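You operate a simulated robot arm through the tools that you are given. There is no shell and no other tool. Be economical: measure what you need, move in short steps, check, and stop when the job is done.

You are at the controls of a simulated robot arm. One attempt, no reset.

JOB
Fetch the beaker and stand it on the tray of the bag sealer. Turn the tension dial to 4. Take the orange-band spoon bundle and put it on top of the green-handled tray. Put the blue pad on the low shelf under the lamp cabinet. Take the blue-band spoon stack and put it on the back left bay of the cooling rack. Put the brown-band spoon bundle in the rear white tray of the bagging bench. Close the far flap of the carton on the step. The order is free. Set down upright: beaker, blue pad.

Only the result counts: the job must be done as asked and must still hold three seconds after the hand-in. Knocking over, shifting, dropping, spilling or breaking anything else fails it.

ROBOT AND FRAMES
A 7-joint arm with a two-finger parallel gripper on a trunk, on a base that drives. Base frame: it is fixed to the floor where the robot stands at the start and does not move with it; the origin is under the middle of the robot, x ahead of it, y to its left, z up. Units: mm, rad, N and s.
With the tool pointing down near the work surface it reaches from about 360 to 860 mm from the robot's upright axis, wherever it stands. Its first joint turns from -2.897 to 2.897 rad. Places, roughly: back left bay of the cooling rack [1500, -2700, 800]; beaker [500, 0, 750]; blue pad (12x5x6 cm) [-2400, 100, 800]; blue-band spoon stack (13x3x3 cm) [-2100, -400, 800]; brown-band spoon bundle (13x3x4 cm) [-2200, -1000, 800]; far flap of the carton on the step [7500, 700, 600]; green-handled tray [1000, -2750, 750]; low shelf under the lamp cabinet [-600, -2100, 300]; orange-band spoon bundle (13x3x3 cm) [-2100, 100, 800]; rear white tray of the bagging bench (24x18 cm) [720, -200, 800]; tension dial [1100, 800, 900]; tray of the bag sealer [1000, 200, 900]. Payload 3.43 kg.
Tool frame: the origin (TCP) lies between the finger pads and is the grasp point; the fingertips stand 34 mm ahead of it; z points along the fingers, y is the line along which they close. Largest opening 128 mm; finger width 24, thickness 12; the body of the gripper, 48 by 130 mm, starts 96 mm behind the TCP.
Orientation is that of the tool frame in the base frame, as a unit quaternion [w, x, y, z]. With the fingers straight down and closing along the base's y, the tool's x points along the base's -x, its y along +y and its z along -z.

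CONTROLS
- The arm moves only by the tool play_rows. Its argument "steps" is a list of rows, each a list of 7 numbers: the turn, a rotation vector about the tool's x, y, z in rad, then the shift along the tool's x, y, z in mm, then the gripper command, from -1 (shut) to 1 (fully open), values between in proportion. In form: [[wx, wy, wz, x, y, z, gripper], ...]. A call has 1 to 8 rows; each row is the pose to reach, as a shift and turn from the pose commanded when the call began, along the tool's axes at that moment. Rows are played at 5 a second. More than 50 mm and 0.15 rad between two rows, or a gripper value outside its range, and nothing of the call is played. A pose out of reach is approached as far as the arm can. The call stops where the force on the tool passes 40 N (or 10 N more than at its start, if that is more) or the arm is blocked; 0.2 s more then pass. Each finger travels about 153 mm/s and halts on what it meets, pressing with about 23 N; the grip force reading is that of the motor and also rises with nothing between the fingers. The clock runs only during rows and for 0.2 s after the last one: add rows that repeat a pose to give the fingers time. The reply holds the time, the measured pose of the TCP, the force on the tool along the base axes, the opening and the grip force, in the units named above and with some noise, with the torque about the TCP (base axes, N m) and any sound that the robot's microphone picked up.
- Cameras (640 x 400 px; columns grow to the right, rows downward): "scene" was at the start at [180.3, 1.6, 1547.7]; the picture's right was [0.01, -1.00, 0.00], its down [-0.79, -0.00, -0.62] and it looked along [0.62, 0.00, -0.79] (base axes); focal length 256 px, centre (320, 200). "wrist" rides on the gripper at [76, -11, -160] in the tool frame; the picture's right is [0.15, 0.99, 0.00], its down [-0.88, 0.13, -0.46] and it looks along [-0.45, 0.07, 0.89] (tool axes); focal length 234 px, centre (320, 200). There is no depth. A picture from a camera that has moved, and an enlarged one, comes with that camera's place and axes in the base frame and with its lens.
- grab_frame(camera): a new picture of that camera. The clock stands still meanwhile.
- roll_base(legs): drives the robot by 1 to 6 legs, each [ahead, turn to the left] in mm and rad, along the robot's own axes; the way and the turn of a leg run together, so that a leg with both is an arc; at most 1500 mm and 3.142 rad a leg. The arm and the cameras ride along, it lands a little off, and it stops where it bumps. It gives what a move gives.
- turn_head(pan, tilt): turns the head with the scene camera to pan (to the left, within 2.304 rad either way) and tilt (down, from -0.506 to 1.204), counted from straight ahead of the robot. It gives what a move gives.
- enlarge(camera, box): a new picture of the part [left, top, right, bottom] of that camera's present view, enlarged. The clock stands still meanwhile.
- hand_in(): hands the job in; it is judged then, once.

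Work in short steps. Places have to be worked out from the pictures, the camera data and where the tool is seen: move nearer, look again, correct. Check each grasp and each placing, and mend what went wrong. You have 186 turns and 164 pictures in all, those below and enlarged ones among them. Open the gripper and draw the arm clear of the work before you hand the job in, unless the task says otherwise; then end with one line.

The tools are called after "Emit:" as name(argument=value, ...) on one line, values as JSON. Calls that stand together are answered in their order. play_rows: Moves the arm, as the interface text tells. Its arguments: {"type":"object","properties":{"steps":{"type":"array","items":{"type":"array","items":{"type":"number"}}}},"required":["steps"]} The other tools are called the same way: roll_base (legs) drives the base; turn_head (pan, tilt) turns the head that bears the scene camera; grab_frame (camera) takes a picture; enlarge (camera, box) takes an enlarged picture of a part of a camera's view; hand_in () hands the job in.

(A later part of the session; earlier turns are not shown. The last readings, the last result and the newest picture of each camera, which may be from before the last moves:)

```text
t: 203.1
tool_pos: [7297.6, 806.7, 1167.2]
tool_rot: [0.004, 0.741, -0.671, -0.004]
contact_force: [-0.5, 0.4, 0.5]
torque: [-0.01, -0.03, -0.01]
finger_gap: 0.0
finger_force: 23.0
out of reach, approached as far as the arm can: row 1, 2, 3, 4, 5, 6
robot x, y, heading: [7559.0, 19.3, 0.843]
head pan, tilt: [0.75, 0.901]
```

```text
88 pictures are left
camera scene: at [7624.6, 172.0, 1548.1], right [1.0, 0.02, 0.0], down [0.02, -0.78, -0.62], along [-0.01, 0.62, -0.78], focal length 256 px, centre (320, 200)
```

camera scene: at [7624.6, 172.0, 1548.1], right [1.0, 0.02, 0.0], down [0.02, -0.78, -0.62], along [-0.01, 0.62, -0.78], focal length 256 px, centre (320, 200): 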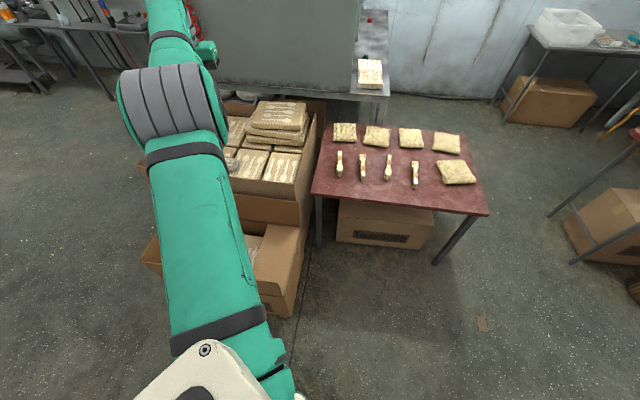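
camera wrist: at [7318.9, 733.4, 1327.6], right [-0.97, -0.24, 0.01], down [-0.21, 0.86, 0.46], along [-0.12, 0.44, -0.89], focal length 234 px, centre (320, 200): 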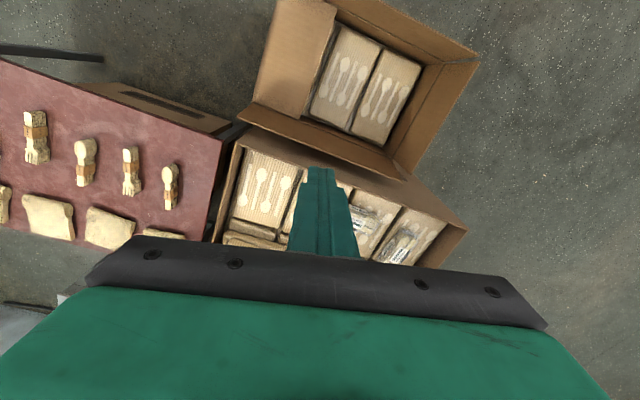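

The arm is nearly straight (singular), so it creeps; repeat the inward pull.

Emit:
play_rows(steps=[[0, 0, 0, 40, -8, 0, -1], [0, 0, 0, 80, -17, 0, -1], [0, 0, 0, 120, -25, 0, -1], [0, 0, 0, 160, -33, 0, -1], [0, 0, 0, 200, -42, 0, -1], [0, 0, 0, 240, -51, 0, -1], [0, 0, 0, 280, -59, 0, -1], [0, 0, 0, 320, -67, 0, -1]])

Emit:
play_rows(steps=[[0, 0.1, 0, 0, 0, 0, -1], [0, 0.2, 0, 0, 0, 0, -1], [0, 0.3, 0, 0, 0, 0, -1], [0, 0.4, 0, 0, 0, 0, -1]])

```text
t: 204.9
tool_pos: [7284.5, 782.6, 1231.6]
tool_rot: [0.005, 0.741, -0.671, -0.003]
contact_force: [1.2, 0.6, 0.0]
torque: [0.02, -0.03, -0.01]
finger_gap: 0.1
finger_force: 23.0
out of reach, approached as far as the arm can: row 1, 2, 3, 4, 5, 6, 7, 8
robot x, y, heading: [7556.4, 13.8, 0.837]
head pan, tilt: [0.75, 0.901]
```

```text
t: 205.9
tool_pos: [7289.4, 750.1, 1206.2]
tool_rot: [0.063, 0.74, -0.667, 0.057]
contact_force: [0.0, 0.1, 0.0]
torque: [0.0, -0.04, -0.01]
finger_gap: 0.3
finger_force: 23.3
out of reach, approached as far as the arm can: row 1, 2, 3, 4
robot x, y, heading: [7553.2, 17.0, 0.839]
head pan, tilt: [0.75, 0.901]
```

Emit:
play_rows(steps=[[0, -0.14, 0, 10, 0, 0, -1], [0, -0.28, 0, 20, 0, 0, -1], [0, -0.42, 0, 30, 0, 0, -1], [0, -0.56, 0, 40, 0, 0, -1], [0, -0.7, 0, 50, 0, 0, -1], [0, -0.7, 0, 90, 0, 0, -1], [0, -0.7, 0, 130, 0, 0, -1], [0, -0.7, 0, 170, 0, 0, -1]])

Emit:
grab_frame(camera="scene")

```text
t: 207.7
tool_pos: [7151.6, 813.9, 1330.2]
tool_rot: [-0.167, 0.717, -0.648, -0.195]
contact_force: [-0.3, 1.4, -1.1]
torque: [-0.07, -0.03, 0.03]
finger_gap: 0.0
finger_force: 23.0
out of reach, approached as far as the arm can: row 1, 2, 3, 4, 5, 6, 7, 8
robot x, y, heading: [7556.5, 18.5, 0.846]
head pan, tilt: [0.75, 0.901]
```

```text
87 pictures are left
camera scene: at [7624.5, 172.5, 1548.0], right [1.0, 0.02, 0.0], down [0.02, -0.78, -0.62], along [-0.01, 0.62, -0.78], focal length 256 px, centre (320, 200)
```

scene: 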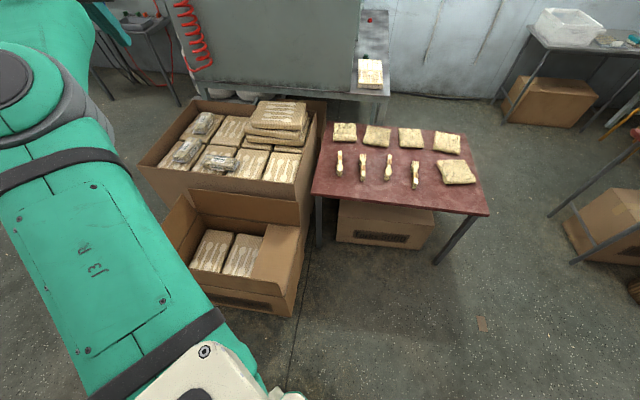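

The flap looks folded in. Check it closely while I free the arm.

Emit:
enlarge(camera="scene", box=[150, 170, 330, 330])

Emit:
play_rows(steps=[[0, 0.1, 0, 40, 0, 0, -1], [0, 0.2, 0, 80, 0, 0, -1], [0, 0.3, 0, 120, 0, 0, -1], [0, 0.4, 0, 160, 0, 0, -1], [0, 0.45, 0, 200, 0, 0, -1], [0, 0.45, 0, 240, 0, 0, -1]])

```text
2.50 times, centred on (240, 250) of scene
camera zoom: at [7624.5, 172.5, 1548.0], right [1.0, 0.02, 0.0], down [0.02, -0.78, -0.62], along [-0.01, 0.62, -0.78], focal length 640 px, centre (520, 75)
```

zoom: 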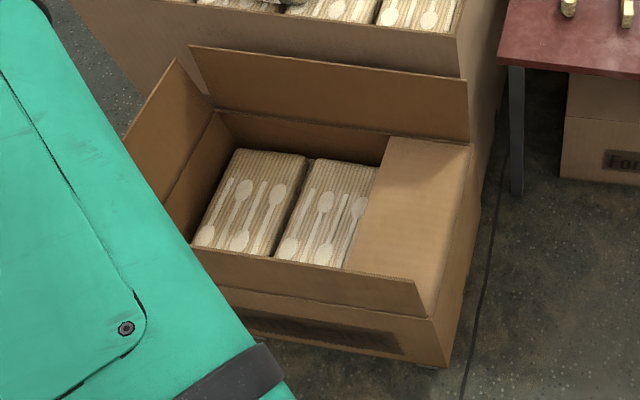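

```text
t: 209.1
tool_pos: [7115.8, 697.9, 1255.8]
tool_rot: [-0.02, 0.742, -0.669, -0.033]
contact_force: [0.3, 0.6, 0.0]
torque: [-0.01, -0.04, 0.01]
finger_gap: 0.0
finger_force: 22.6
out of reach, approached as far as the arm can: row 1, 2, 3, 4, 5, 6
robot x, y, heading: [7558.3, 18.4, 0.845]
head pan, tilt: [0.75, 0.901]
```

Far flap lies flat: done. Keep freeing the arm: pull toward the robot.

Emit:
play_rows(steps=[[0, 0, 0, 40, -20, 0, -1], [0, 0, 0, 80, -41, 0, -1], [0, 0, 0, 120, -62, 0, -1], [0, 0, 0, 160, -82, 0, -1], [0, 0, 0, 200, -103, 0, -1], [0, 0, 0, 240, -124, 0, -1], [0, 0, 0, 280, -144, 0, -1], [0, 0, 0, 320, -165, 0, -1]])

Emit:
grab_frame(camera="scene")

```text
t: 210.9
tool_pos: [7111.1, 655.8, 1327.6]
tool_rot: [-0.02, 0.742, -0.669, -0.035]
contact_force: [0.4, 0.7, 0.3]
torque: [0.01, -0.02, -0.02]
finger_gap: 0.1
finger_force: 22.7
out of reach, approached as far as the arm can: row 1, 2, 3, 4, 5, 6, 7, 8
robot x, y, heading: [7556.7, 16.2, 0.838]
head pan, tilt: [0.75, 0.901]
```

```text
85 pictures are left
camera scene: at [7624.6, 171.7, 1548.1], right [1.0, 0.02, 0.0], down [0.02, -0.78, -0.62], along [-0.01, 0.62, -0.78], focal length 256 px, centre (320, 200)
```

scene: 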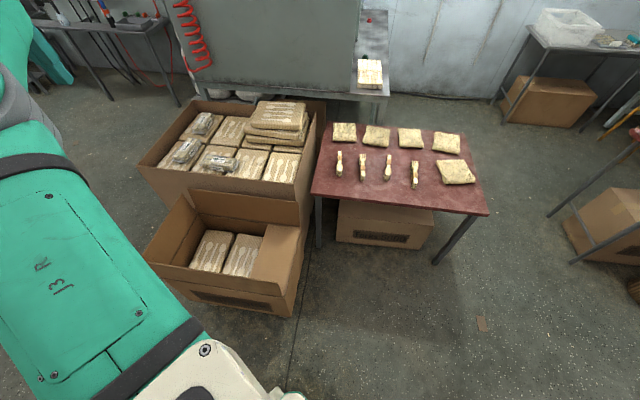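

Emit:
turn_head(pan=1.6, tilt=0.7)

Emit:
grab_frame(camera="scene")

```text
t: 212.1
tool_pos: [7112.0, 657.8, 1327.4]
tool_rot: [-0.02, 0.742, -0.669, -0.035]
contact_force: [0.6, 0.1, 1.2]
torque: [0.0, 0.01, 0.03]
finger_gap: 0.0
finger_force: 23.0
robot x, y, heading: [7557.2, 16.9, 0.845]
head pan, tilt: [1.6, 0.7]
```

```text
84 pictures are left
camera scene: at [7561.4, 151.4, 1564.2], right [0.64, 0.76, 0.0], down [0.49, -0.42, -0.76], along [-0.58, 0.49, -0.64], focal length 256 px, centre (320, 200)
```

scene: 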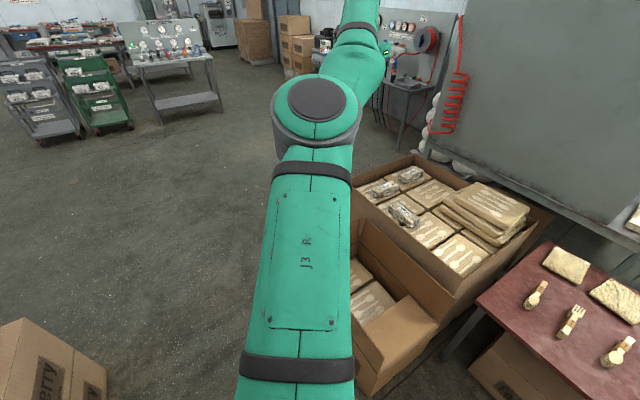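

The arm is stretched with elbow only slightly bent. Move the hand to the right (tangentially inward), which should fold the elbow.

Emit:
play_rows(steps=[[0, 0, 0, 20, -43, 0, -1], [0, 0, 0, 40, -86, 0, -1], [0, 0, 0, 60, -129, 0, -1], [0, 0, 0, 80, -172, 0, -1], [0, 0, 0, 100, -215, 0, -1], [0, 0, 0, 120, -258, 0, -1], [0, 0, 0, 140, -301, 0, -1], [0, 0, 0, 160, -344, 0, -1]])

Emit:
play_rows(steps=[[0, 0, 0, 20, -43, 0, -1], [0, 0, 0, 40, -86, 0, -1], [0, 0, 0, 60, -129, 0, -1], [0, 0, 0, 80, -172, 0, -1], [0, 0, 0, 100, -215, 0, -1], [0, 0, 0, 120, -258, 0, -1], [0, 0, 0, 140, -301, 0, -1], [0, 0, 0, 160, -344, 0, -1]])

Emit:
grab_frame(camera="scene")

```text
t: 213.9
tool_pos: [7421.9, 792.3, 1363.3]
tool_rot: [-0.021, 0.744, -0.667, -0.035]
contact_force: [-0.5, -0.8, 0.1]
torque: [0.06, -0.13, -0.05]
finger_gap: 0.0
finger_force: 22.7
out of reach, approached as far as the arm can: row 1, 2, 3, 4, 5, 6, 7, 8
robot x, y, heading: [7554.1, 14.6, 0.841]
head pan, tilt: [1.6, 0.7]
```

```text
t: 215.7
tool_pos: [7800.4, 777.4, 1374.4]
tool_rot: [-0.02, 0.743, -0.669, -0.035]
contact_force: [-1.2, -0.3, 0.7]
torque: [0.0, -0.07, -0.02]
finger_gap: 0.2
finger_force: 23.3
out of reach, approached as far as the arm can: row 1, 2, 3, 4, 5, 6, 7, 8
robot x, y, heading: [7557.0, 17.0, 0.844]
head pan, tilt: [1.6, 0.7]
```

```text
83 pictures are left
camera scene: at [7561.3, 151.4, 1564.2], right [0.64, 0.77, 0.0], down [0.49, -0.41, -0.76], along [-0.58, 0.49, -0.64], focal length 256 px, centre (320, 200)
```

scene: 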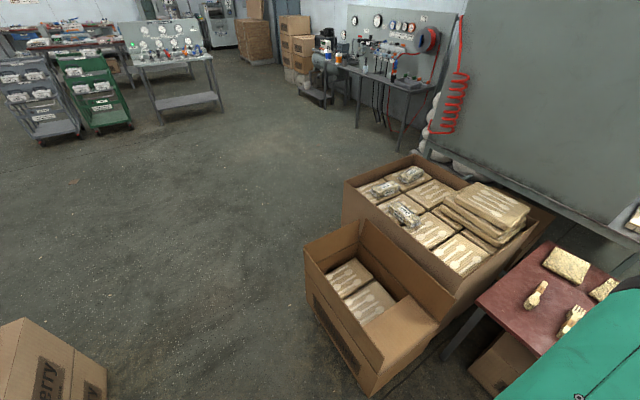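

Try aligning the wrist with the arm's direction while pulling inward.

Emit:
play_rows(steps=[[0, 0, 0.14, 30, 8, 0, -1], [0, 0, 0.28, 60, 17, 0, -1], [0, 0, 0.42, 90, 26, 0, -1], [0, 0, 0.56, 120, 35, 0, -1], [0, 0, 0.7, 160, 44, 0, -1], [0, 0, 0.84, 200, 53, 0, -1], [0, 0, 0.98, 240, 62, 0, -1], [0, 0, 1.1, 280, 70, 0, -1]])

Emit:
turn_head(pan=0.4, tilt=0.4)

Emit:
grab_frame(camera="scene")

```text
t: 217.7
tool_pos: [7855.5, 747.2, 1370.4]
tool_rot: [-0.013, -0.283, 0.959, 0.017]
contact_force: [-1.0, -0.1, 0.9]
torque: [0.01, -0.07, 0.0]
finger_gap: 0.2
finger_force: 22.8
out of reach, approached as far as the arm can: row 1, 2, 3, 4, 5, 6, 7, 8
robot x, y, heading: [7558.6, 17.3, 0.843]
head pan, tilt: [1.6, 0.7]
stopped in row 8: the arm was blocked; the commanded pose is now the measured one
```

```text
t: 219.1
tool_pos: [7854.8, 748.7, 1369.3]
tool_rot: [-0.014, -0.284, 0.959, 0.017]
contact_force: [-0.5, 0.5, 0.4]
torque: [0.03, -0.02, 0.01]
finger_gap: 0.0
finger_force: 22.5
robot x, y, heading: [7555.6, 19.7, 0.845]
head pan, tilt: [0.4, 0.4]
```

```text
82 pictures are left
camera scene: at [7656.3, 184.9, 1591.0], right [0.95, -0.32, 0.0], down [-0.12, -0.37, -0.92], along [0.29, 0.87, -0.39], focal length 256 px, centre (320, 200)
```

scene: 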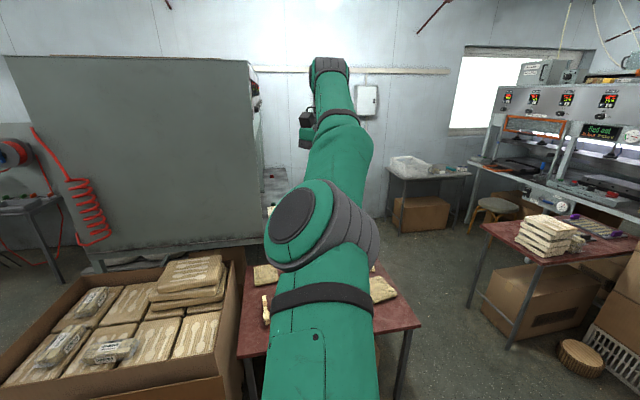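

The elbow has sagged below the arm line (shoulder and wrist limits reached). Relax the wrist: re-align yaw, then pitch the fingers outward to free it.

Emit:
play_rows(steps=[[0, 0, -0.15, 0, 0, 0, -1], [0, 0, -0.3, 0, 0, 0, -1], [0, 0, -0.45, 0, 0, 0, -1], [0, 0, -0.6, 0, 0, 0, -1]])

Emit:
play_rows(steps=[[0, -0.14, 0, -29, 0, -2, -1], [0, -0.28, 0, -58, 0, -8, -1], [0, -0.42, 0, -86, 0, -18, -1], [0, -0.56, 0, -112, 0, -32, -1], [0, -0.7, 0, -135, 0, -49, -1], [0, -0.84, 0, -156, 0, -70, -1], [0, -0.98, 0, -174, 0, -93, -1], [0, -1.12, 0, -189, 0, -119, -1]])

Emit:
grab_frame(camera="scene")

```text
t: 220.1
tool_pos: [7855.6, 746.9, 1377.0]
tool_rot: [-0.004, -0.555, 0.832, 0.022]
contact_force: [-0.2, 0.0, 0.4]
torque: [0.0, -0.01, 0.01]
finger_gap: 0.0
finger_force: 23.1
robot x, y, heading: [7555.9, 17.5, 0.846]
head pan, tilt: [0.4, 0.4]
```

```text
t: 221.9
tool_pos: [7933.3, 917.6, 1497.2]
tool_rot: [0.44, -0.457, 0.707, 0.313]
contact_force: [0.1, -0.3, -0.3]
torque: [0.01, 0.0, 0.01]
finger_gap: 0.0
finger_force: 22.9
robot x, y, heading: [7556.3, 18.5, 0.845]
head pan, tilt: [0.4, 0.4]
```

```text
81 pictures are left
camera scene: at [7656.7, 185.2, 1591.0], right [0.95, -0.32, 0.0], down [-0.13, -0.37, -0.92], along [0.3, 0.87, -0.39], focal length 256 px, centre (320, 200)
```

scene: 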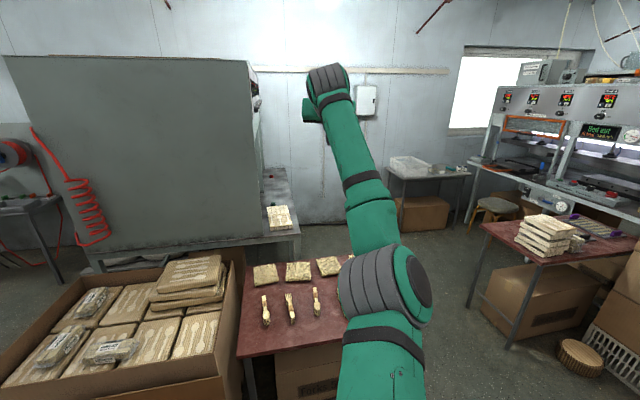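

Feasible again (elbow bent to the right). Pull straight inward 360 mm in this attitude.

Emit:
play_rows(steps=[[0, 0, 0, 18.8, 0, -40.9, -1], [0, 0, 0, 37.6, 0, -81.8, -1], [0, 0, 0, 56.4, 0, -122.7, -1], [0, 0, 0, 75, 0, -163.6, -1], [0, 0, 0, 94, 0, -204.5, -1], [0, 0, 0, 113, 0, -245, -1], [0, 0, 0, 131, 0, -286, -1], [0, 0, 0, 150, 0, -327, -1]])

Emit:
grab_frame(camera="scene")

```text
t: 223.7
tool_pos: [7790.9, 590.5, 1498.2]
tool_rot: [0.438, -0.459, 0.707, 0.312]
contact_force: [0.2, 0.7, 0.4]
torque: [0.0, -0.01, -0.02]
finger_gap: 0.1
finger_force: 22.8
robot x, y, heading: [7553.4, 21.1, 0.845]
head pan, tilt: [0.4, 0.4]
```

```text
80 pictures are left
camera scene: at [7656.3, 185.4, 1591.0], right [0.95, -0.32, 0.0], down [-0.12, -0.37, -0.92], along [0.3, 0.87, -0.39], focal length 256 px, centre (320, 200)
```

scene: 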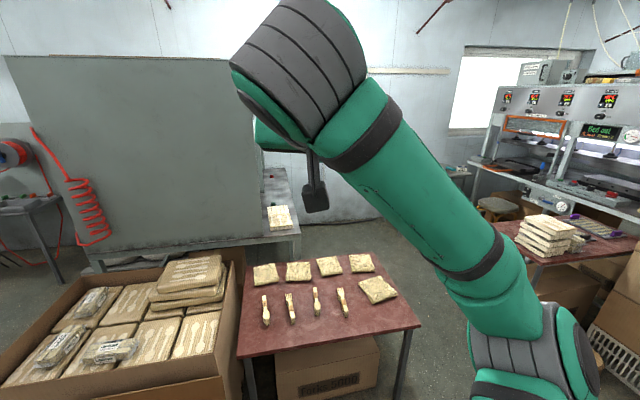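

Now free. Pitch the fingers back down with the TCP held.

Emit:
play_rows(steps=[[0, 0.14, 0, 0, 0, 0, -1], [0, 0.28, 0, 0, 0, 0, -1], [0, 0.42, 0, 0, 0, 0, -1], [0, 0.56, 0, 0, 0, 0, -1], [0, 0.7, 0, 0, 0, 0, -1], [0, 0.84, 0, 0, 0, 0, -1], [0, 0.98, 0, 0, 0, 0, -1], [0, 1.12, 0, 0, 0, 0, -1]])

Emit:
grab_frame(camera="scene")

```text
t: 225.5
tool_pos: [7799.6, 582.4, 1429.3]
tool_rot: [-0.022, -0.552, 0.833, 0.035]
contact_force: [-0.1, -0.3, -0.1]
torque: [0.07, -0.02, -0.05]
finger_gap: 0.0
finger_force: 23.7
out of reach, approached as far as the arm can: row 7, 8
robot x, y, heading: [7557.4, 16.0, 0.841]
head pan, tilt: [0.4, 0.4]
```

```text
79 pictures are left
camera scene: at [7656.2, 184.4, 1591.1], right [0.95, -0.32, 0.0], down [-0.12, -0.37, -0.92], along [0.3, 0.87, -0.39], focal length 256 px, centre (320, 200)
```

scene: 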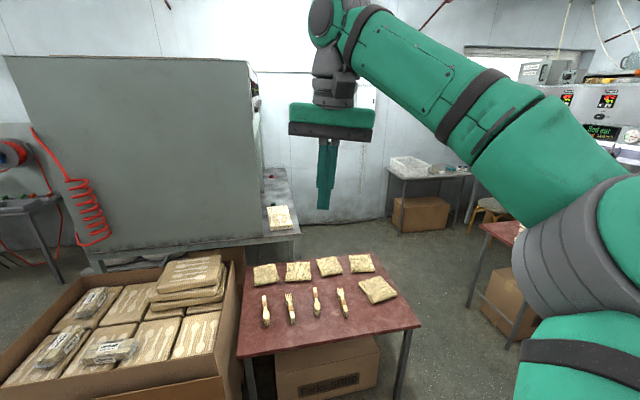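

Move to a compact carry pose ahead of the robot.

Emit:
play_rows(steps=[[0, 0, 0.06, 20, -22, 30, -1], [0, 0, 0.11, 40, -45, 60, -1], [0, 0, 0.16, 60, -67, 90, -1], [0, 0, 0.22, 80, -90, 120, -1], [0, 0, 0.28, 100, -112, 150, -1], [0, 0, 0.33, 120, -135, 180, -1], [0, 0, 0.33, 141, -158, 205, -1], [0, 0, 0.33, 141, -158, 230, -1]])

Emit:
grab_frame(camera="scene")

```text
t: 227.3
tool_pos: [7876.3, 398.3, 1202.4]
tool_rot: [-0.007, -0.41, 0.912, 0.021]
contact_force: [-0.3, 0.2, 1.0]
torque: [-0.04, 0.01, -0.01]
finger_gap: 0.0
finger_force: 23.4
robot x, y, heading: [7557.5, 20.3, 0.845]
head pan, tilt: [0.4, 0.4]
```

```text
78 pictures are left
camera scene: at [7656.2, 184.7, 1591.1], right [0.95, -0.32, 0.0], down [-0.12, -0.37, -0.92], along [0.3, 0.87, -0.39], focal length 256 px, centre (320, 200)
```

scene: 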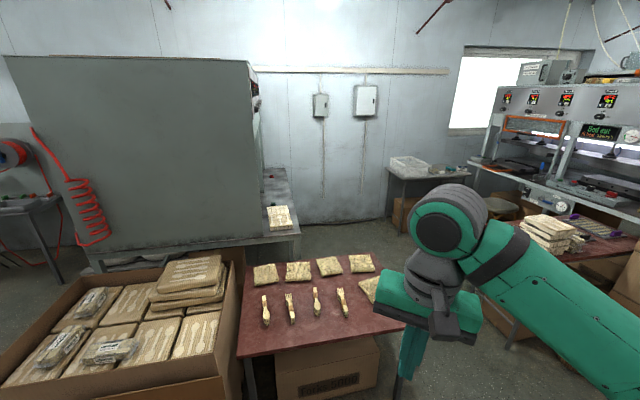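

Good carry pose. Now reverse out of the aisle the way I came.

Emit:
roll_base(legs=[[0, -0.845], [-720, 0], [0, -0.54], [-640, 0]])

Emit:
turn_head(pan=-0.9, tilt=0.5)

Emit:
grab_frame(camera="scene")

```text
t: 238.6
tool_pos: [6710.0, 115.7, 1204.0]
tool_rot: [0.008, 0.275, 0.961, 0.02]
contact_force: [-0.4, 0.3, -1.5]
torque: [-0.01, 0.0, 0.02]
finger_gap: 0.2
finger_force: 22.9
robot x, y, heading: [6284.8, 368.7, -0.559]
head pan, tilt: [0.4, 0.4]
```

```text
t: 240.0
tool_pos: [6710.3, 115.0, 1203.4]
tool_rot: [0.008, 0.274, 0.961, 0.021]
contact_force: [0.4, 0.1, -1.5]
torque: [-0.01, 0.01, -0.01]
finger_gap: 0.0
finger_force: 23.3
robot x, y, heading: [6277.4, 368.1, -0.554]
head pan, tilt: [-0.901, 0.499]
```

```text
77 pictures are left
camera scene: at [6380.5, 221.0, 1581.9], right [-0.99, -0.11, 0.0], down [-0.05, 0.48, -0.88], along [0.1, -0.87, -0.48], focal length 256 px, centre (320, 200)
```

scene: 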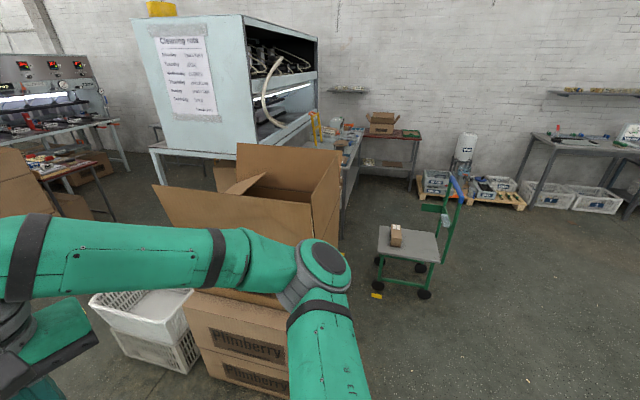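

Clear. Turn and drive back to the open lane at (4200, −1250), then west.

Emit:
roll_base(legs=[[0, -1.925], [1310, 0], [1310, 0], [0, -0.665], [1200, 0]])

```text
t: 265.6
tool_pos: [2552.2, -1354.8, 1204.6]
tool_rot: [0.022, 1.0, 0.013, -0.001]
contact_force: [-0.7, -1.2, 0.3]
torque: [-0.01, 0.03, 0.01]
finger_gap: 0.0
finger_force: 23.2
robot x, y, heading: [3046.3, -1331.3, -3.116]
head pan, tilt: [-0.901, 0.499]
```

Emit:
roll_base(legs=[[0, -0.111], [1400, 0], [1400, 0], [1000, 0]])

Emit:
turn_head(pan=0.2, tilt=0.6)

Emit:
grab_frame(camera="scene")

```text
t: 284.4
tool_pos: [-1182.3, -874.0, 1202.4]
tool_rot: [0.022, 0.998, -0.058, -0.003]
contact_force: [-0.1, -1.0, 0.7]
torque: [0.03, 0.02, 0.01]
finger_gap: 0.1
finger_force: 22.9
robot x, y, heading: [-693.0, -912.8, 3.026]
head pan, tilt: [-0.901, 0.499]
```

```text
t: 285.7
tool_pos: [-1182.0, -873.0, 1204.4]
tool_rot: [0.021, 0.998, -0.058, -0.002]
contact_force: [-0.4, -1.1, 1.1]
torque: [0.01, 0.04, 0.03]
finger_gap: 0.2
finger_force: 22.9
robot x, y, heading: [-688.1, -917.8, 3.023]
head pan, tilt: [0.201, 0.6]
```

```text
76 pictures are left
camera scene: at [-880.2, -910.5, 1572.8], right [-0.08, 1.0, 0.0], down [0.56, 0.05, -0.83], along [-0.82, -0.07, -0.56], focal length 256 px, centre (320, 200)
```

scene: 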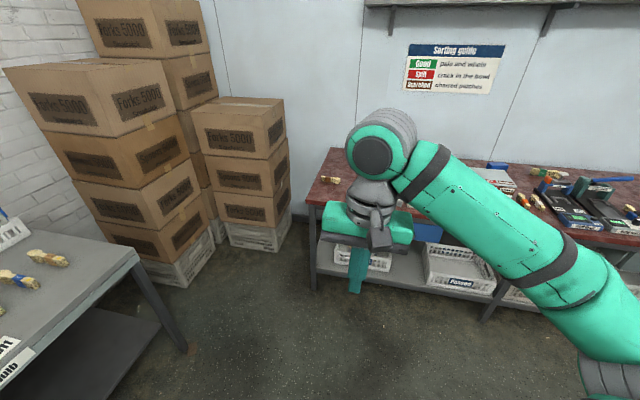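

The sorting bench's front edge is near x −1950. Drive to about (−1450, −450) facing it.

Emit:
roll_base(legs=[[0, -0.434], [880, 0], [0, 0.551]])

Emit:
turn_head(pan=0.0, tilt=0.75)

Emit:
grab_frame(camera="scene")

Emit:
grab_frame(camera="wrist")

```text
t: 293.5
tool_pos: [-1947.9, -466.0, 1204.9]
tool_rot: [0.022, 1.0, 0.0, -0.002]
contact_force: [0.0, -0.9, 0.0]
torque: [0.0, 0.01, 0.0]
finger_gap: 0.0
finger_force: 22.9
robot x, y, heading: [-1449.0, -455.7, -3.139]
head pan, tilt: [0.201, 0.6]
```

```text
t: 294.3
tool_pos: [-1949.1, -464.8, 1203.6]
tool_rot: [0.022, 1.0, 0.0, -0.002]
contact_force: [0.2, -0.1, -0.5]
torque: [0.02, -0.02, -0.01]
finger_gap: 0.0
finger_force: 23.5
robot x, y, heading: [-1450.0, -448.7, -3.141]
head pan, tilt: [0.0, 0.75]
```

```text
75 pictures are left
camera scene: at [-1639.8, -449.9, 1560.0], right [0.0, 1.0, 0.0], down [0.68, 0.0, -0.73], along [-0.73, 0.0, -0.68], focal length 256 px, centre (320, 200)
```

scene: 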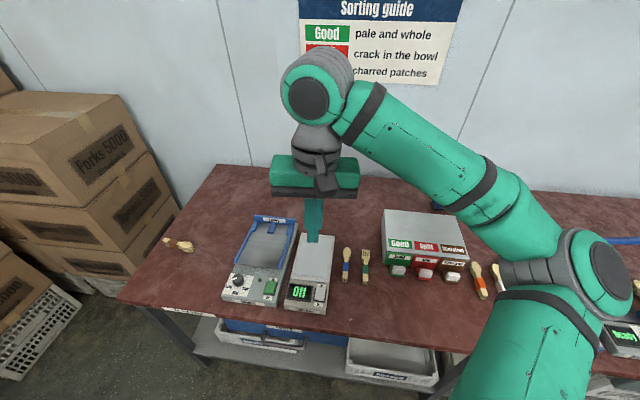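

```text
74 pictures are left
camera wrist: at [-1871.3, -445.6, 1362.4], right [0.15, -0.99, 0.04], down [-0.88, -0.11, 0.46], along [-0.45, -0.11, -0.88], focal length 234 px, centre (320, 200)
```

wrist: 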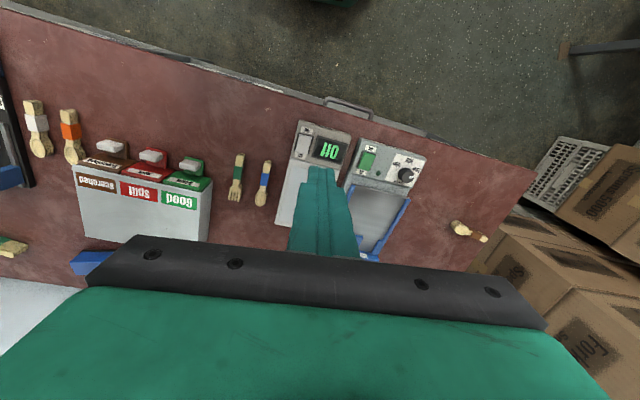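

Emit:
enlarge(camera="scene", box=[310, 200, 530, 337])

Emit:
enlarge(camera="wrist", box=[0, 80, 320, 280])

```text
2.91 times, centred on (420, 268) of scene
camera zoom: at [-1639.8, -449.9, 1560.0], right [0.0, 1.0, 0.0], down [0.68, 0.0, -0.73], along [-0.73, 0.0, -0.68], focal length 744 px, centre (29, 1)
```

zoom: 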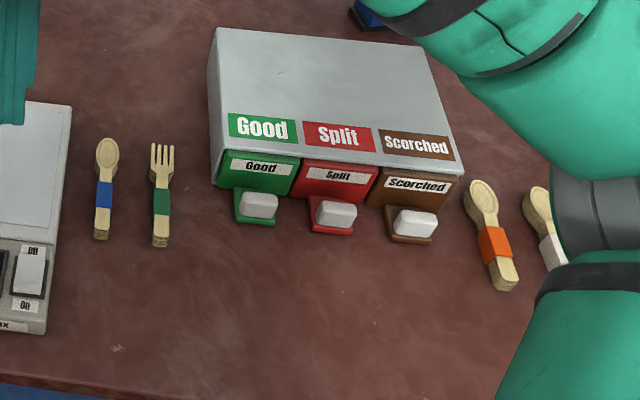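

```text
2.00 times, centred on (160, 180) of wrist
camera zoom: at [-1871.3, -445.6, 1362.4], right [0.15, -0.99, 0.04], down [-0.88, -0.11, 0.46], along [-0.45, -0.11, -0.88], focal length 468 px, centre (640, 240)
```

zoom: 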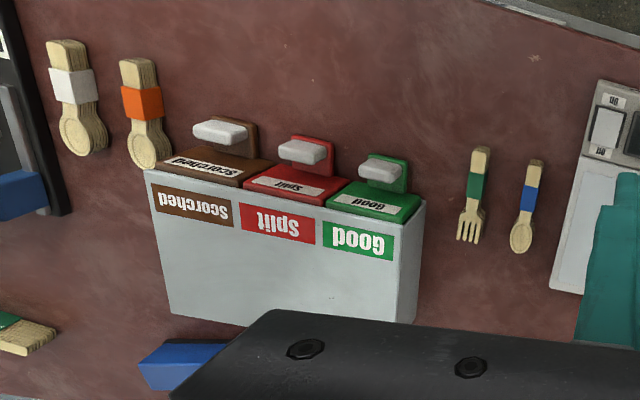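

Blue-band stack is at about (−2120, −364), yawed ~8°. Hover above it with a 42 mm opening.

Emit:
play_rows(steps=[[0.044, 0, 0.02, -24, -15, 34, -0.34], [0.044, 0, 0.04, -48, -30, 68, -0.34], [0.044, 0, 0.06, -72, -45, 102, -0.34], [0.044, 0, 0.08, -97, -60, 136, -0.34], [0.044, 0, 0.1, -121, -75, 170, -0.34], [0.044, 0, 0.12, -145, -90, 205, -0.34], [0.044, 0, 0.143, -169, -103, 240, -0.34]])

Emit:
grab_frame(camera="wrist")

Emit:
enlarge(camera="scene", box=[280, 210, 400, 300])

```text
t: 295.9
tool_pos: [-2118.3, -372.6, 958.1]
tool_rot: [0.001, 0.997, -0.071, 0.001]
contact_force: [-0.6, 0.4, -0.4]
torque: [-0.01, 0.02, -0.01]
finger_gap: 42.4
finger_force: 0.0
robot x, y, heading: [-1448.2, -449.6, -3.139]
head pan, tilt: [0.0, 0.75]
```

```text
71 pictures are left
camera wrist: at [-2041.9, -371.8, 1118.6], right [0.0, -1.0, 0.0], down [-0.89, 0.0, 0.46], along [-0.46, 0.0, -0.89], focal length 234 px, centre (320, 200)
```

wrist: 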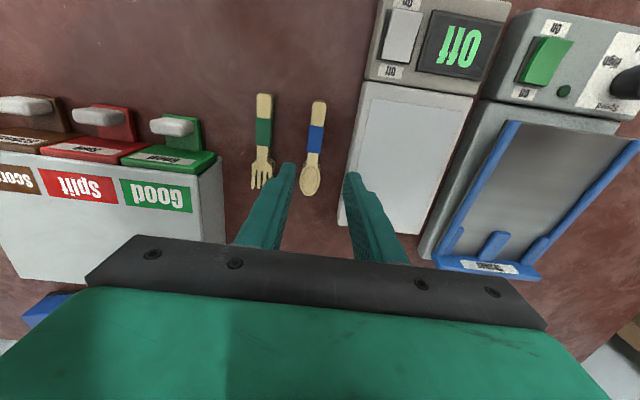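

```text
4.44 times, centred on (340, 255) of scene
camera zoom: at [-1639.6, -449.9, 1560.0], right [0.0, 1.0, 0.0], down [0.68, 0.0, -0.73], along [-0.73, 0.0, -0.68], focal length 1137 px, centre (231, -44)
```

zoom: 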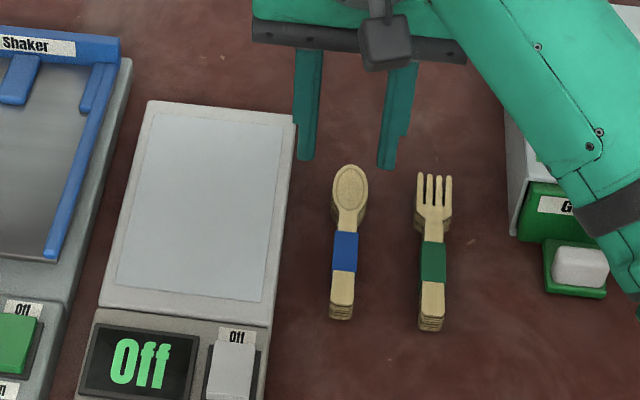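

Band centre at (−2111, −366). Lower to TCP z≈840 and close.

Emit:
play_rows(steps=[[0, 0, 0, 6, -8, 40, -0.25], [0, 0, 0, 6, -8, 80, -0.25], [0, 0, 0, 6, -8, 105, -0.25], [0, 0, 0, 6, -8, 117, -0.25], [0, 0, 0, 6, -8, 117, -0.6], [0, 0, 0, 6, -8, 117, -0.9], [0, 0, 0, 6, -8, 117, -0.9]])

Emit:
enlarge(camera="scene", box=[280, 210, 400, 300])

```text
t: 297.5
tool_pos: [-2110.7, -365.6, 842.1]
tool_rot: [0.001, 0.997, -0.071, -0.001]
contact_force: [0.6, 0.2, -0.2]
torque: [0.01, -0.01, 0.0]
finger_gap: 14.3
finger_force: 23.9
robot x, y, heading: [-1453.0, -450.9, -3.146]
head pan, tilt: [0.0, 0.75]
```

```text
4.44 times, centred on (340, 255) of scene
camera zoom: at [-1639.8, -449.9, 1559.9], right [0.0, 1.0, 0.0], down [0.68, 0.0, -0.73], along [-0.73, 0.0, -0.68], focal length 1137 px, centre (231, -44)
```

zoom: 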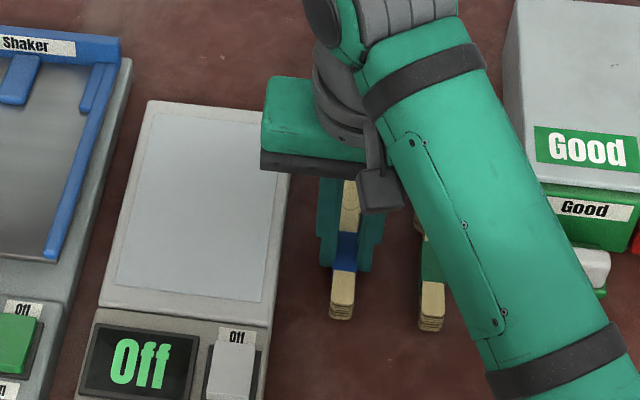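

Held at 14 mm. Lift and check.

Emit:
play_rows(steps=[[0, 0, 0, 0, 0, -40, -0.9], [0, 0, 0, 0, 0, -85, -0.9], [0, 0, 0, 0, 0, -130, -0.9], [0, 0, 0, 0, 0, -175, -0.9], [0, 0, 0, 25, 0, -215, -0.9], [0, 0, 0, 60, 0, -250, -0.9], [0, 0, 0, 100, 0, -270, -0.9], [0, 0, 0, 145, 0, -270, -0.9]])

Emit:
grab_frame(camera="wrist")

```text
t: 299.3
tool_pos: [-1969.1, -387.5, 1112.9]
tool_rot: [0.0, 0.997, -0.071, 0.0]
contact_force: [-0.3, 0.3, -0.4]
torque: [-0.01, -0.02, -0.02]
finger_gap: 14.6
finger_force: 22.9
robot x, y, heading: [-1453.2, -449.5, -3.141]
head pan, tilt: [0.0, 0.75]
```

```text
68 pictures are left
camera wrist: at [-1891.3, -385.6, 1272.7], right [0.0, -1.0, 0.0], down [-0.89, 0.0, 0.46], along [-0.46, 0.0, -0.89], focal length 234 px, centre (320, 200)
```

wrist: 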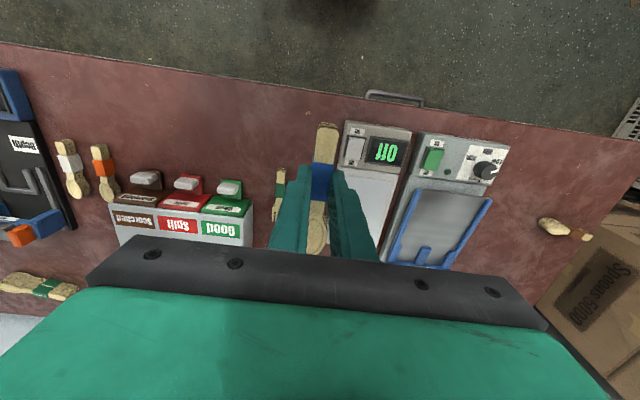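

The stack is held. Drive to the rack area: back, around to (1250, −1150), facing the wall (−y).

Emit:
roll_base(legs=[[-200, 0], [0, 2.359], [780, 0], [0, 0.706], [978, 0], [978, 0]])

Emit:
roll_base(legs=[[0, -1.49]])

Emit:
grab_frame(camera="scene")

```text
t: 322.4
tool_pos: [1762.3, -1160.6, 1113.6]
tool_rot: [0.0, 0.097, 0.995, -0.001]
contact_force: [0.6, 0.1, -0.7]
torque: [-0.03, 0.0, 0.0]
finger_gap: 14.3
finger_force: 22.5
robot x, y, heading: [1250.7, -1070.7, -0.05]
head pan, tilt: [0.0, 0.75]
```

```text
t: 326.9
tool_pos: [1207.6, -1588.6, 1113.5]
tool_rot: [0.0, 0.743, 0.67, 0.0]
contact_force: [0.6, 0.1, -1.3]
torque: [-0.01, 0.01, 0.01]
finger_gap: 14.4
finger_force: 22.9
robot x, y, heading: [1250.1, -1067.9, -1.529]
head pan, tilt: [0.0, 0.75]
```

```text
67 pictures are left
camera scene: at [1257.9, -1256.9, 1560.0], right [-1.0, -0.04, 0.0], down [-0.03, 0.68, -0.73], along [0.03, -0.73, -0.68], focal length 256 px, centre (320, 200)
```

scene: 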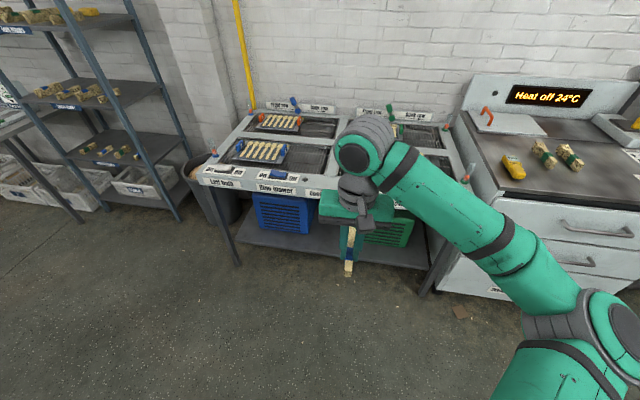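

Emit:
enlarge(camera="scene", box=[190, 90, 480, 220])

Emit:
grab_frame(camera="wrist")

```text
2.21 times, centred on (335, 155) of scene
camera zoom: at [1257.9, -1256.9, 1560.0], right [-1.0, -0.04, 0.0], down [-0.03, 0.68, -0.73], along [0.03, -0.73, -0.68], focal length 565 px, centre (287, 299)
```

zoom: 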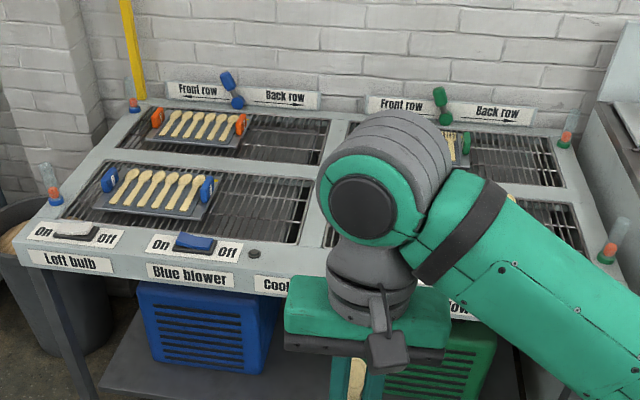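

```text
65 pictures are left
camera wrist: at [1204.0, -1511.8, 1272.6], right [1.0, 0.04, 0.0], down [0.04, -0.89, 0.46], along [0.02, -0.46, -0.89], focal length 234 px, centre (320, 200)
```

wrist: 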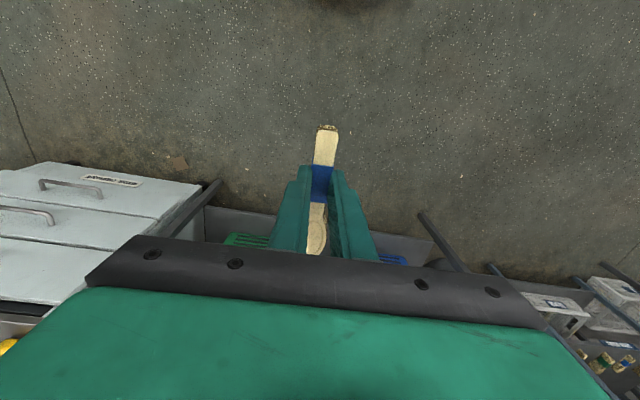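

The back-left bay (left as seen, x≈1460) holds an orange-handled tray on its left part and free grid around (1326, −2745). Drive closer to see reach.

Emit:
roll_base(legs=[[700, 0]])

Emit:
turn_head(pan=0.0, tilt=0.9)

Emit:
grab_frame(camera="scene")

Emit:
grab_frame(camera="wrist")

```text
t: 330.8
tool_pos: [1229.7, -2289.7, 1113.2]
tool_rot: [0.0, 0.744, 0.668, 0.0]
contact_force: [-0.7, 0.2, -0.3]
torque: [-0.01, 0.06, -0.01]
finger_gap: 14.2
finger_force: 23.2
robot x, y, heading: [1275.6, -1772.4, -1.535]
head pan, tilt: [0.0, 0.75]
```

```text
t: 331.5
tool_pos: [1230.1, -2290.4, 1113.0]
tool_rot: [0.0, 0.745, 0.667, 0.0]
contact_force: [-0.1, 0.6, -0.3]
torque: [0.01, 0.01, 0.01]
finger_gap: 14.3
finger_force: 22.3
robot x, y, heading: [1277.0, -1774.7, -1.532]
head pan, tilt: [0.0, 0.901]
```

```text
64 pictures are left
camera scene: at [1283.3, -1950.0, 1548.1], right [-1.0, -0.04, 0.0], down [-0.03, 0.78, -0.62], along [0.02, -0.62, -0.78], focal length 256 px, centre (320, 200)
```

scene: 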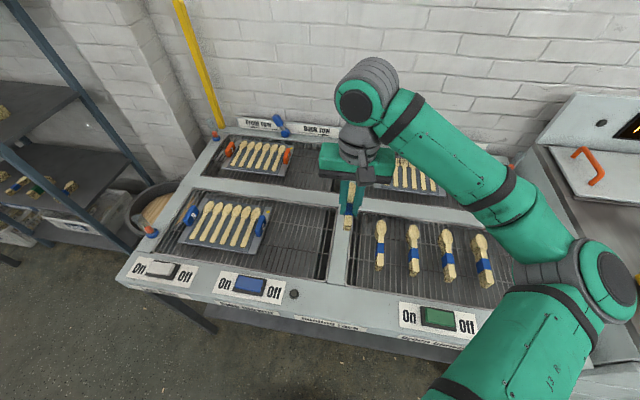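

```text
63 pictures are left
camera wrist: at [1228.2, -2211.9, 1272.6], right [1.0, 0.04, 0.0], down [0.03, -0.89, 0.46], along [0.02, -0.46, -0.89], focal length 234 px, centre (320, 200)
```

wrist: 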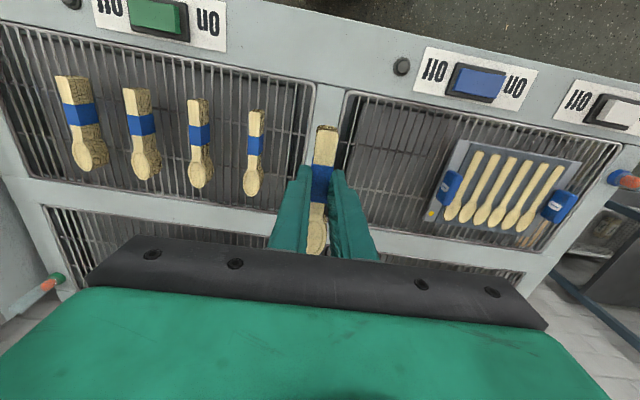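

I need to know how close the base may go. Look straight down in front of the robot.

Emit:
turn_head(pan=0.0, tilt=1.2)

Emit:
grab_frame(camera="scene")

```text
t: 332.3
tool_pos: [1230.1, -2288.6, 1113.1]
tool_rot: [0.0, 0.744, 0.668, 0.0]
contact_force: [0.5, 1.1, -0.9]
torque: [0.02, 0.02, -0.05]
finger_gap: 14.3
finger_force: 22.3
robot x, y, heading: [1277.5, -1771.4, -1.538]
head pan, tilt: [0.0, 1.201]
```

```text
62 pictures are left
camera scene: at [1282.6, -1930.4, 1528.3], right [-1.0, -0.04, 0.0], down [-0.03, 0.93, -0.36], along [0.01, -0.36, -0.93], focal length 256 px, centre (320, 200)
```

scene: 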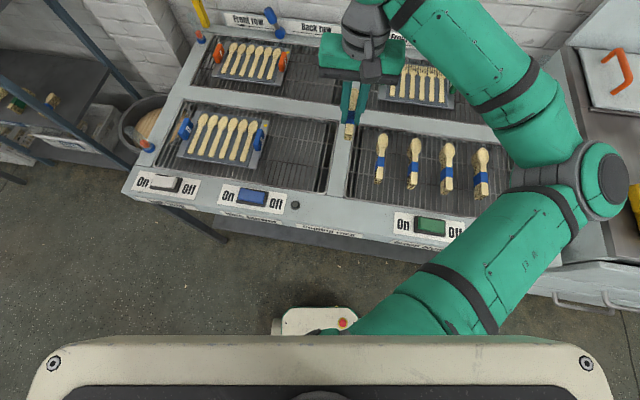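

Base front is only ~130 mm ahead of the axis, so there's ~200 mm spare. Advance 150 mm and look at the bay.

Emit:
roll_base(legs=[[150, 0]])

Emit:
turn_head(pan=0.1, tilt=0.95)

Emit:
enlarge(camera="scene", box=[160, 80, 480, 280])

```text
t: 333.6
tool_pos: [1235.5, -2438.8, 1113.8]
tool_rot: [0.001, 0.744, 0.668, 0.0]
contact_force: [-0.8, -1.1, -1.1]
torque: [0.05, 0.01, -0.01]
finger_gap: 14.3
finger_force: 23.3
robot x, y, heading: [1281.2, -1920.5, -1.538]
head pan, tilt: [0.0, 1.201]
```

```text
t: 334.4
tool_pos: [1235.4, -2438.8, 1112.6]
tool_rot: [0.0, 0.744, 0.668, 0.001]
contact_force: [0.1, -0.1, -0.6]
torque: [0.0, -0.01, -0.01]
finger_gap: 14.4
finger_force: 23.0
robot x, y, heading: [1280.7, -1921.1, -1.536]
head pan, tilt: [0.099, 0.949]
```

```text
2.00 times, centred on (320, 180) of scene
camera zoom: at [1295.4, -2096.2, 1544.4], right [-0.99, -0.13, 0.0], down [-0.11, 0.81, -0.58], along [0.08, -0.58, -0.81], focal length 512 px, centre (320, 240)
```

zoom: 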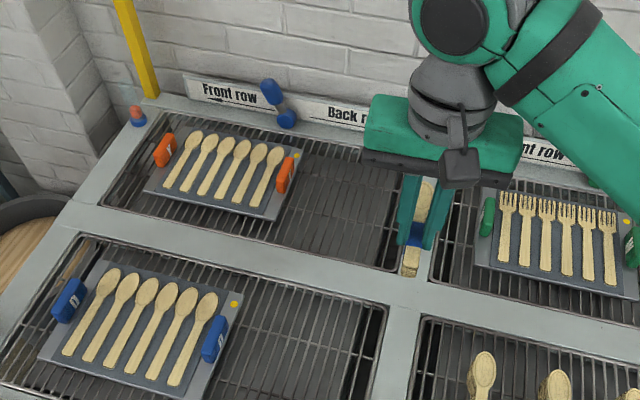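

Free grid centre about (1342, −2722). Move over it, then lower.

Emit:
play_rows(steps=[[0, 0, 0, -39, 20, 0, -0.9], [0, 0, 0, -78, 40, 0, -0.9], [0, 0, 0, -116, 59, 0, -0.9], [0, 0, 0, -155, 78, 0, -0.9], [0, 0, 0, -194, 98, 0, -0.9], [0, 0, 0, -233, 117, 0, -0.9], [0, 0, 0, -270, 137, 0, -0.9]])

Emit:
play_rows(steps=[[0, 0, 0, 0, 0, 45, -0.9], [0, 0, 0, 0, 0, 90, -0.9], [0, 0, 0, 0, 0, 135, -0.9], [0, 0, 0, 0, 0, 180, -0.9], [0, 0, 0, 0, 0, 215, -0.9], [0, 0, 0, 0, 0, 235, -0.9]])

Emit:
enlarge(camera="scene", box=[200, 80, 440, 230])

Emit:
grab_frame(camera="wrist")

```text
t: 336.0
tool_pos: [1342.3, -2721.7, 1113.1]
tool_rot: [-0.001, 0.745, 0.667, 0.0]
contact_force: [-0.5, 0.0, 0.0]
torque: [0.02, -0.12, 0.02]
finger_gap: 14.5
finger_force: 23.0
robot x, y, heading: [1281.9, -1918.0, -1.536]
head pan, tilt: [0.099, 0.949]
```

```text
t: 337.4
tool_pos: [1342.4, -2718.7, 877.8]
tool_rot: [0.0, 0.744, 0.668, 0.0]
contact_force: [-0.9, 0.8, -0.7]
torque: [-0.01, -0.02, -0.02]
finger_gap: 14.4
finger_force: 23.2
robot x, y, heading: [1285.5, -1919.8, -1.54]
head pan, tilt: [0.099, 0.949]
```

```text
2.67 times, centred on (320, 155) of scene
camera zoom: at [1295.5, -2096.3, 1544.4], right [-0.99, -0.13, 0.0], down [-0.11, 0.81, -0.58], along [0.08, -0.58, -0.81], focal length 682 px, centre (320, 320)
```

zoom: 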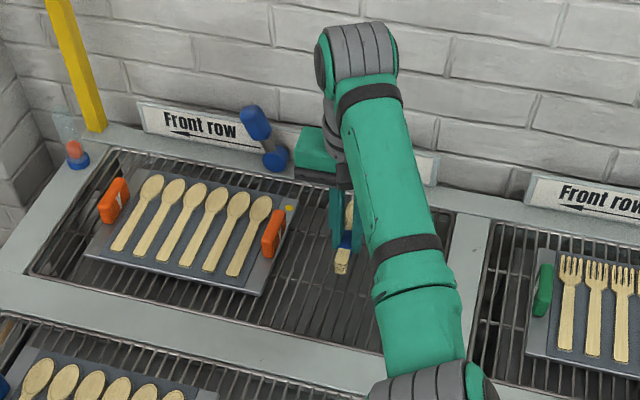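

```text
59 pictures are left
camera wrist: at [1339.9, -2643.4, 1038.0], right [1.0, 0.04, 0.0], down [0.03, -0.89, 0.46], along [0.02, -0.46, -0.89], focal length 234 px, centre (320, 200)
```

wrist: 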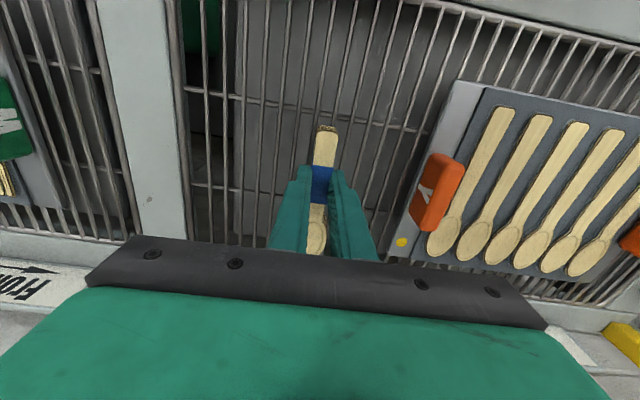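

Well placed over free grid. Creep down to contact.

Emit:
play_rows(steps=[[0, 0, 0, 0, 0, 12, -0.9], [0, 0, 0, 0, 0, 20, -0.9], [0, 0, 0, 0, 0, 26, -0.9], [0, 0, 0, 0, 0, 31, -0.9], [0, 0, 0, 0, 0, 34, -0.9]])

```text
t: 338.5
tool_pos: [1342.0, -2724.5, 853.0]
tool_rot: [0.003, 0.744, 0.668, -0.003]
contact_force: [0.7, 0.0, 7.2]
torque: [0.33, -0.05, -0.03]
finger_gap: 14.5
finger_force: 22.5
robot x, y, heading: [1282.6, -1921.7, -1.533]
head pan, tilt: [0.099, 0.949]
stopped in row 5: the force on the tool passed its limit at 45 N (the readings are from after the stop); the commanded pose is now the measured one
```

Contact with the grid at TCP 853. Release and lift.

Emit:
play_rows(steps=[[0, 0, 0, 0, 0, 0, -0.75], [0, 0, 0, 0, 0, 0, -0.55], [0, 0, 0, 0, 0, 0, -0.55], [0, 0, 0, 0, 0, -40, -0.55], [0, 0, 0, 0, 0, -85, -0.55], [0, 0, 0, 0, 0, -130, -0.55], [0, 0, 0, 0, 0, -175, -0.55], [0, 0, 0, 0, 0, -220, -0.55]])

Emit:
grab_frame(camera="wrist")

```text
t: 340.3
tool_pos: [1341.2, -2723.7, 1072.2]
tool_rot: [0.002, 0.745, 0.667, -0.002]
contact_force: [0.5, 0.0, -0.4]
torque: [0.05, 0.01, 0.01]
finger_gap: 28.7
finger_force: 0.0
robot x, y, heading: [1277.1, -1920.2, -1.54]
head pan, tilt: [0.099, 0.949]
```

```text
58 pictures are left
camera wrist: at [1338.8, -2645.0, 1231.4], right [1.0, 0.04, 0.0], down [0.03, -0.89, 0.46], along [0.02, -0.46, -0.89], focal length 234 px, centre (320, 200)
```

wrist: 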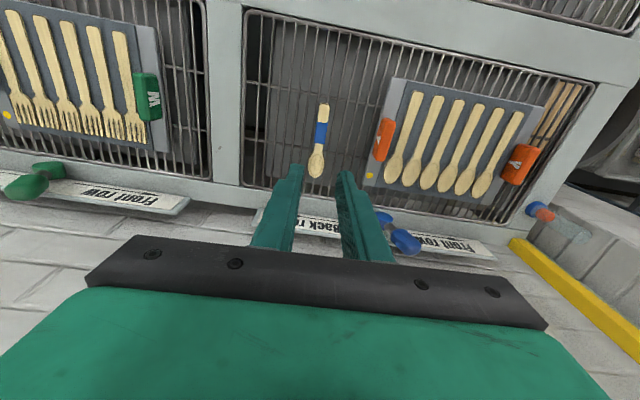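

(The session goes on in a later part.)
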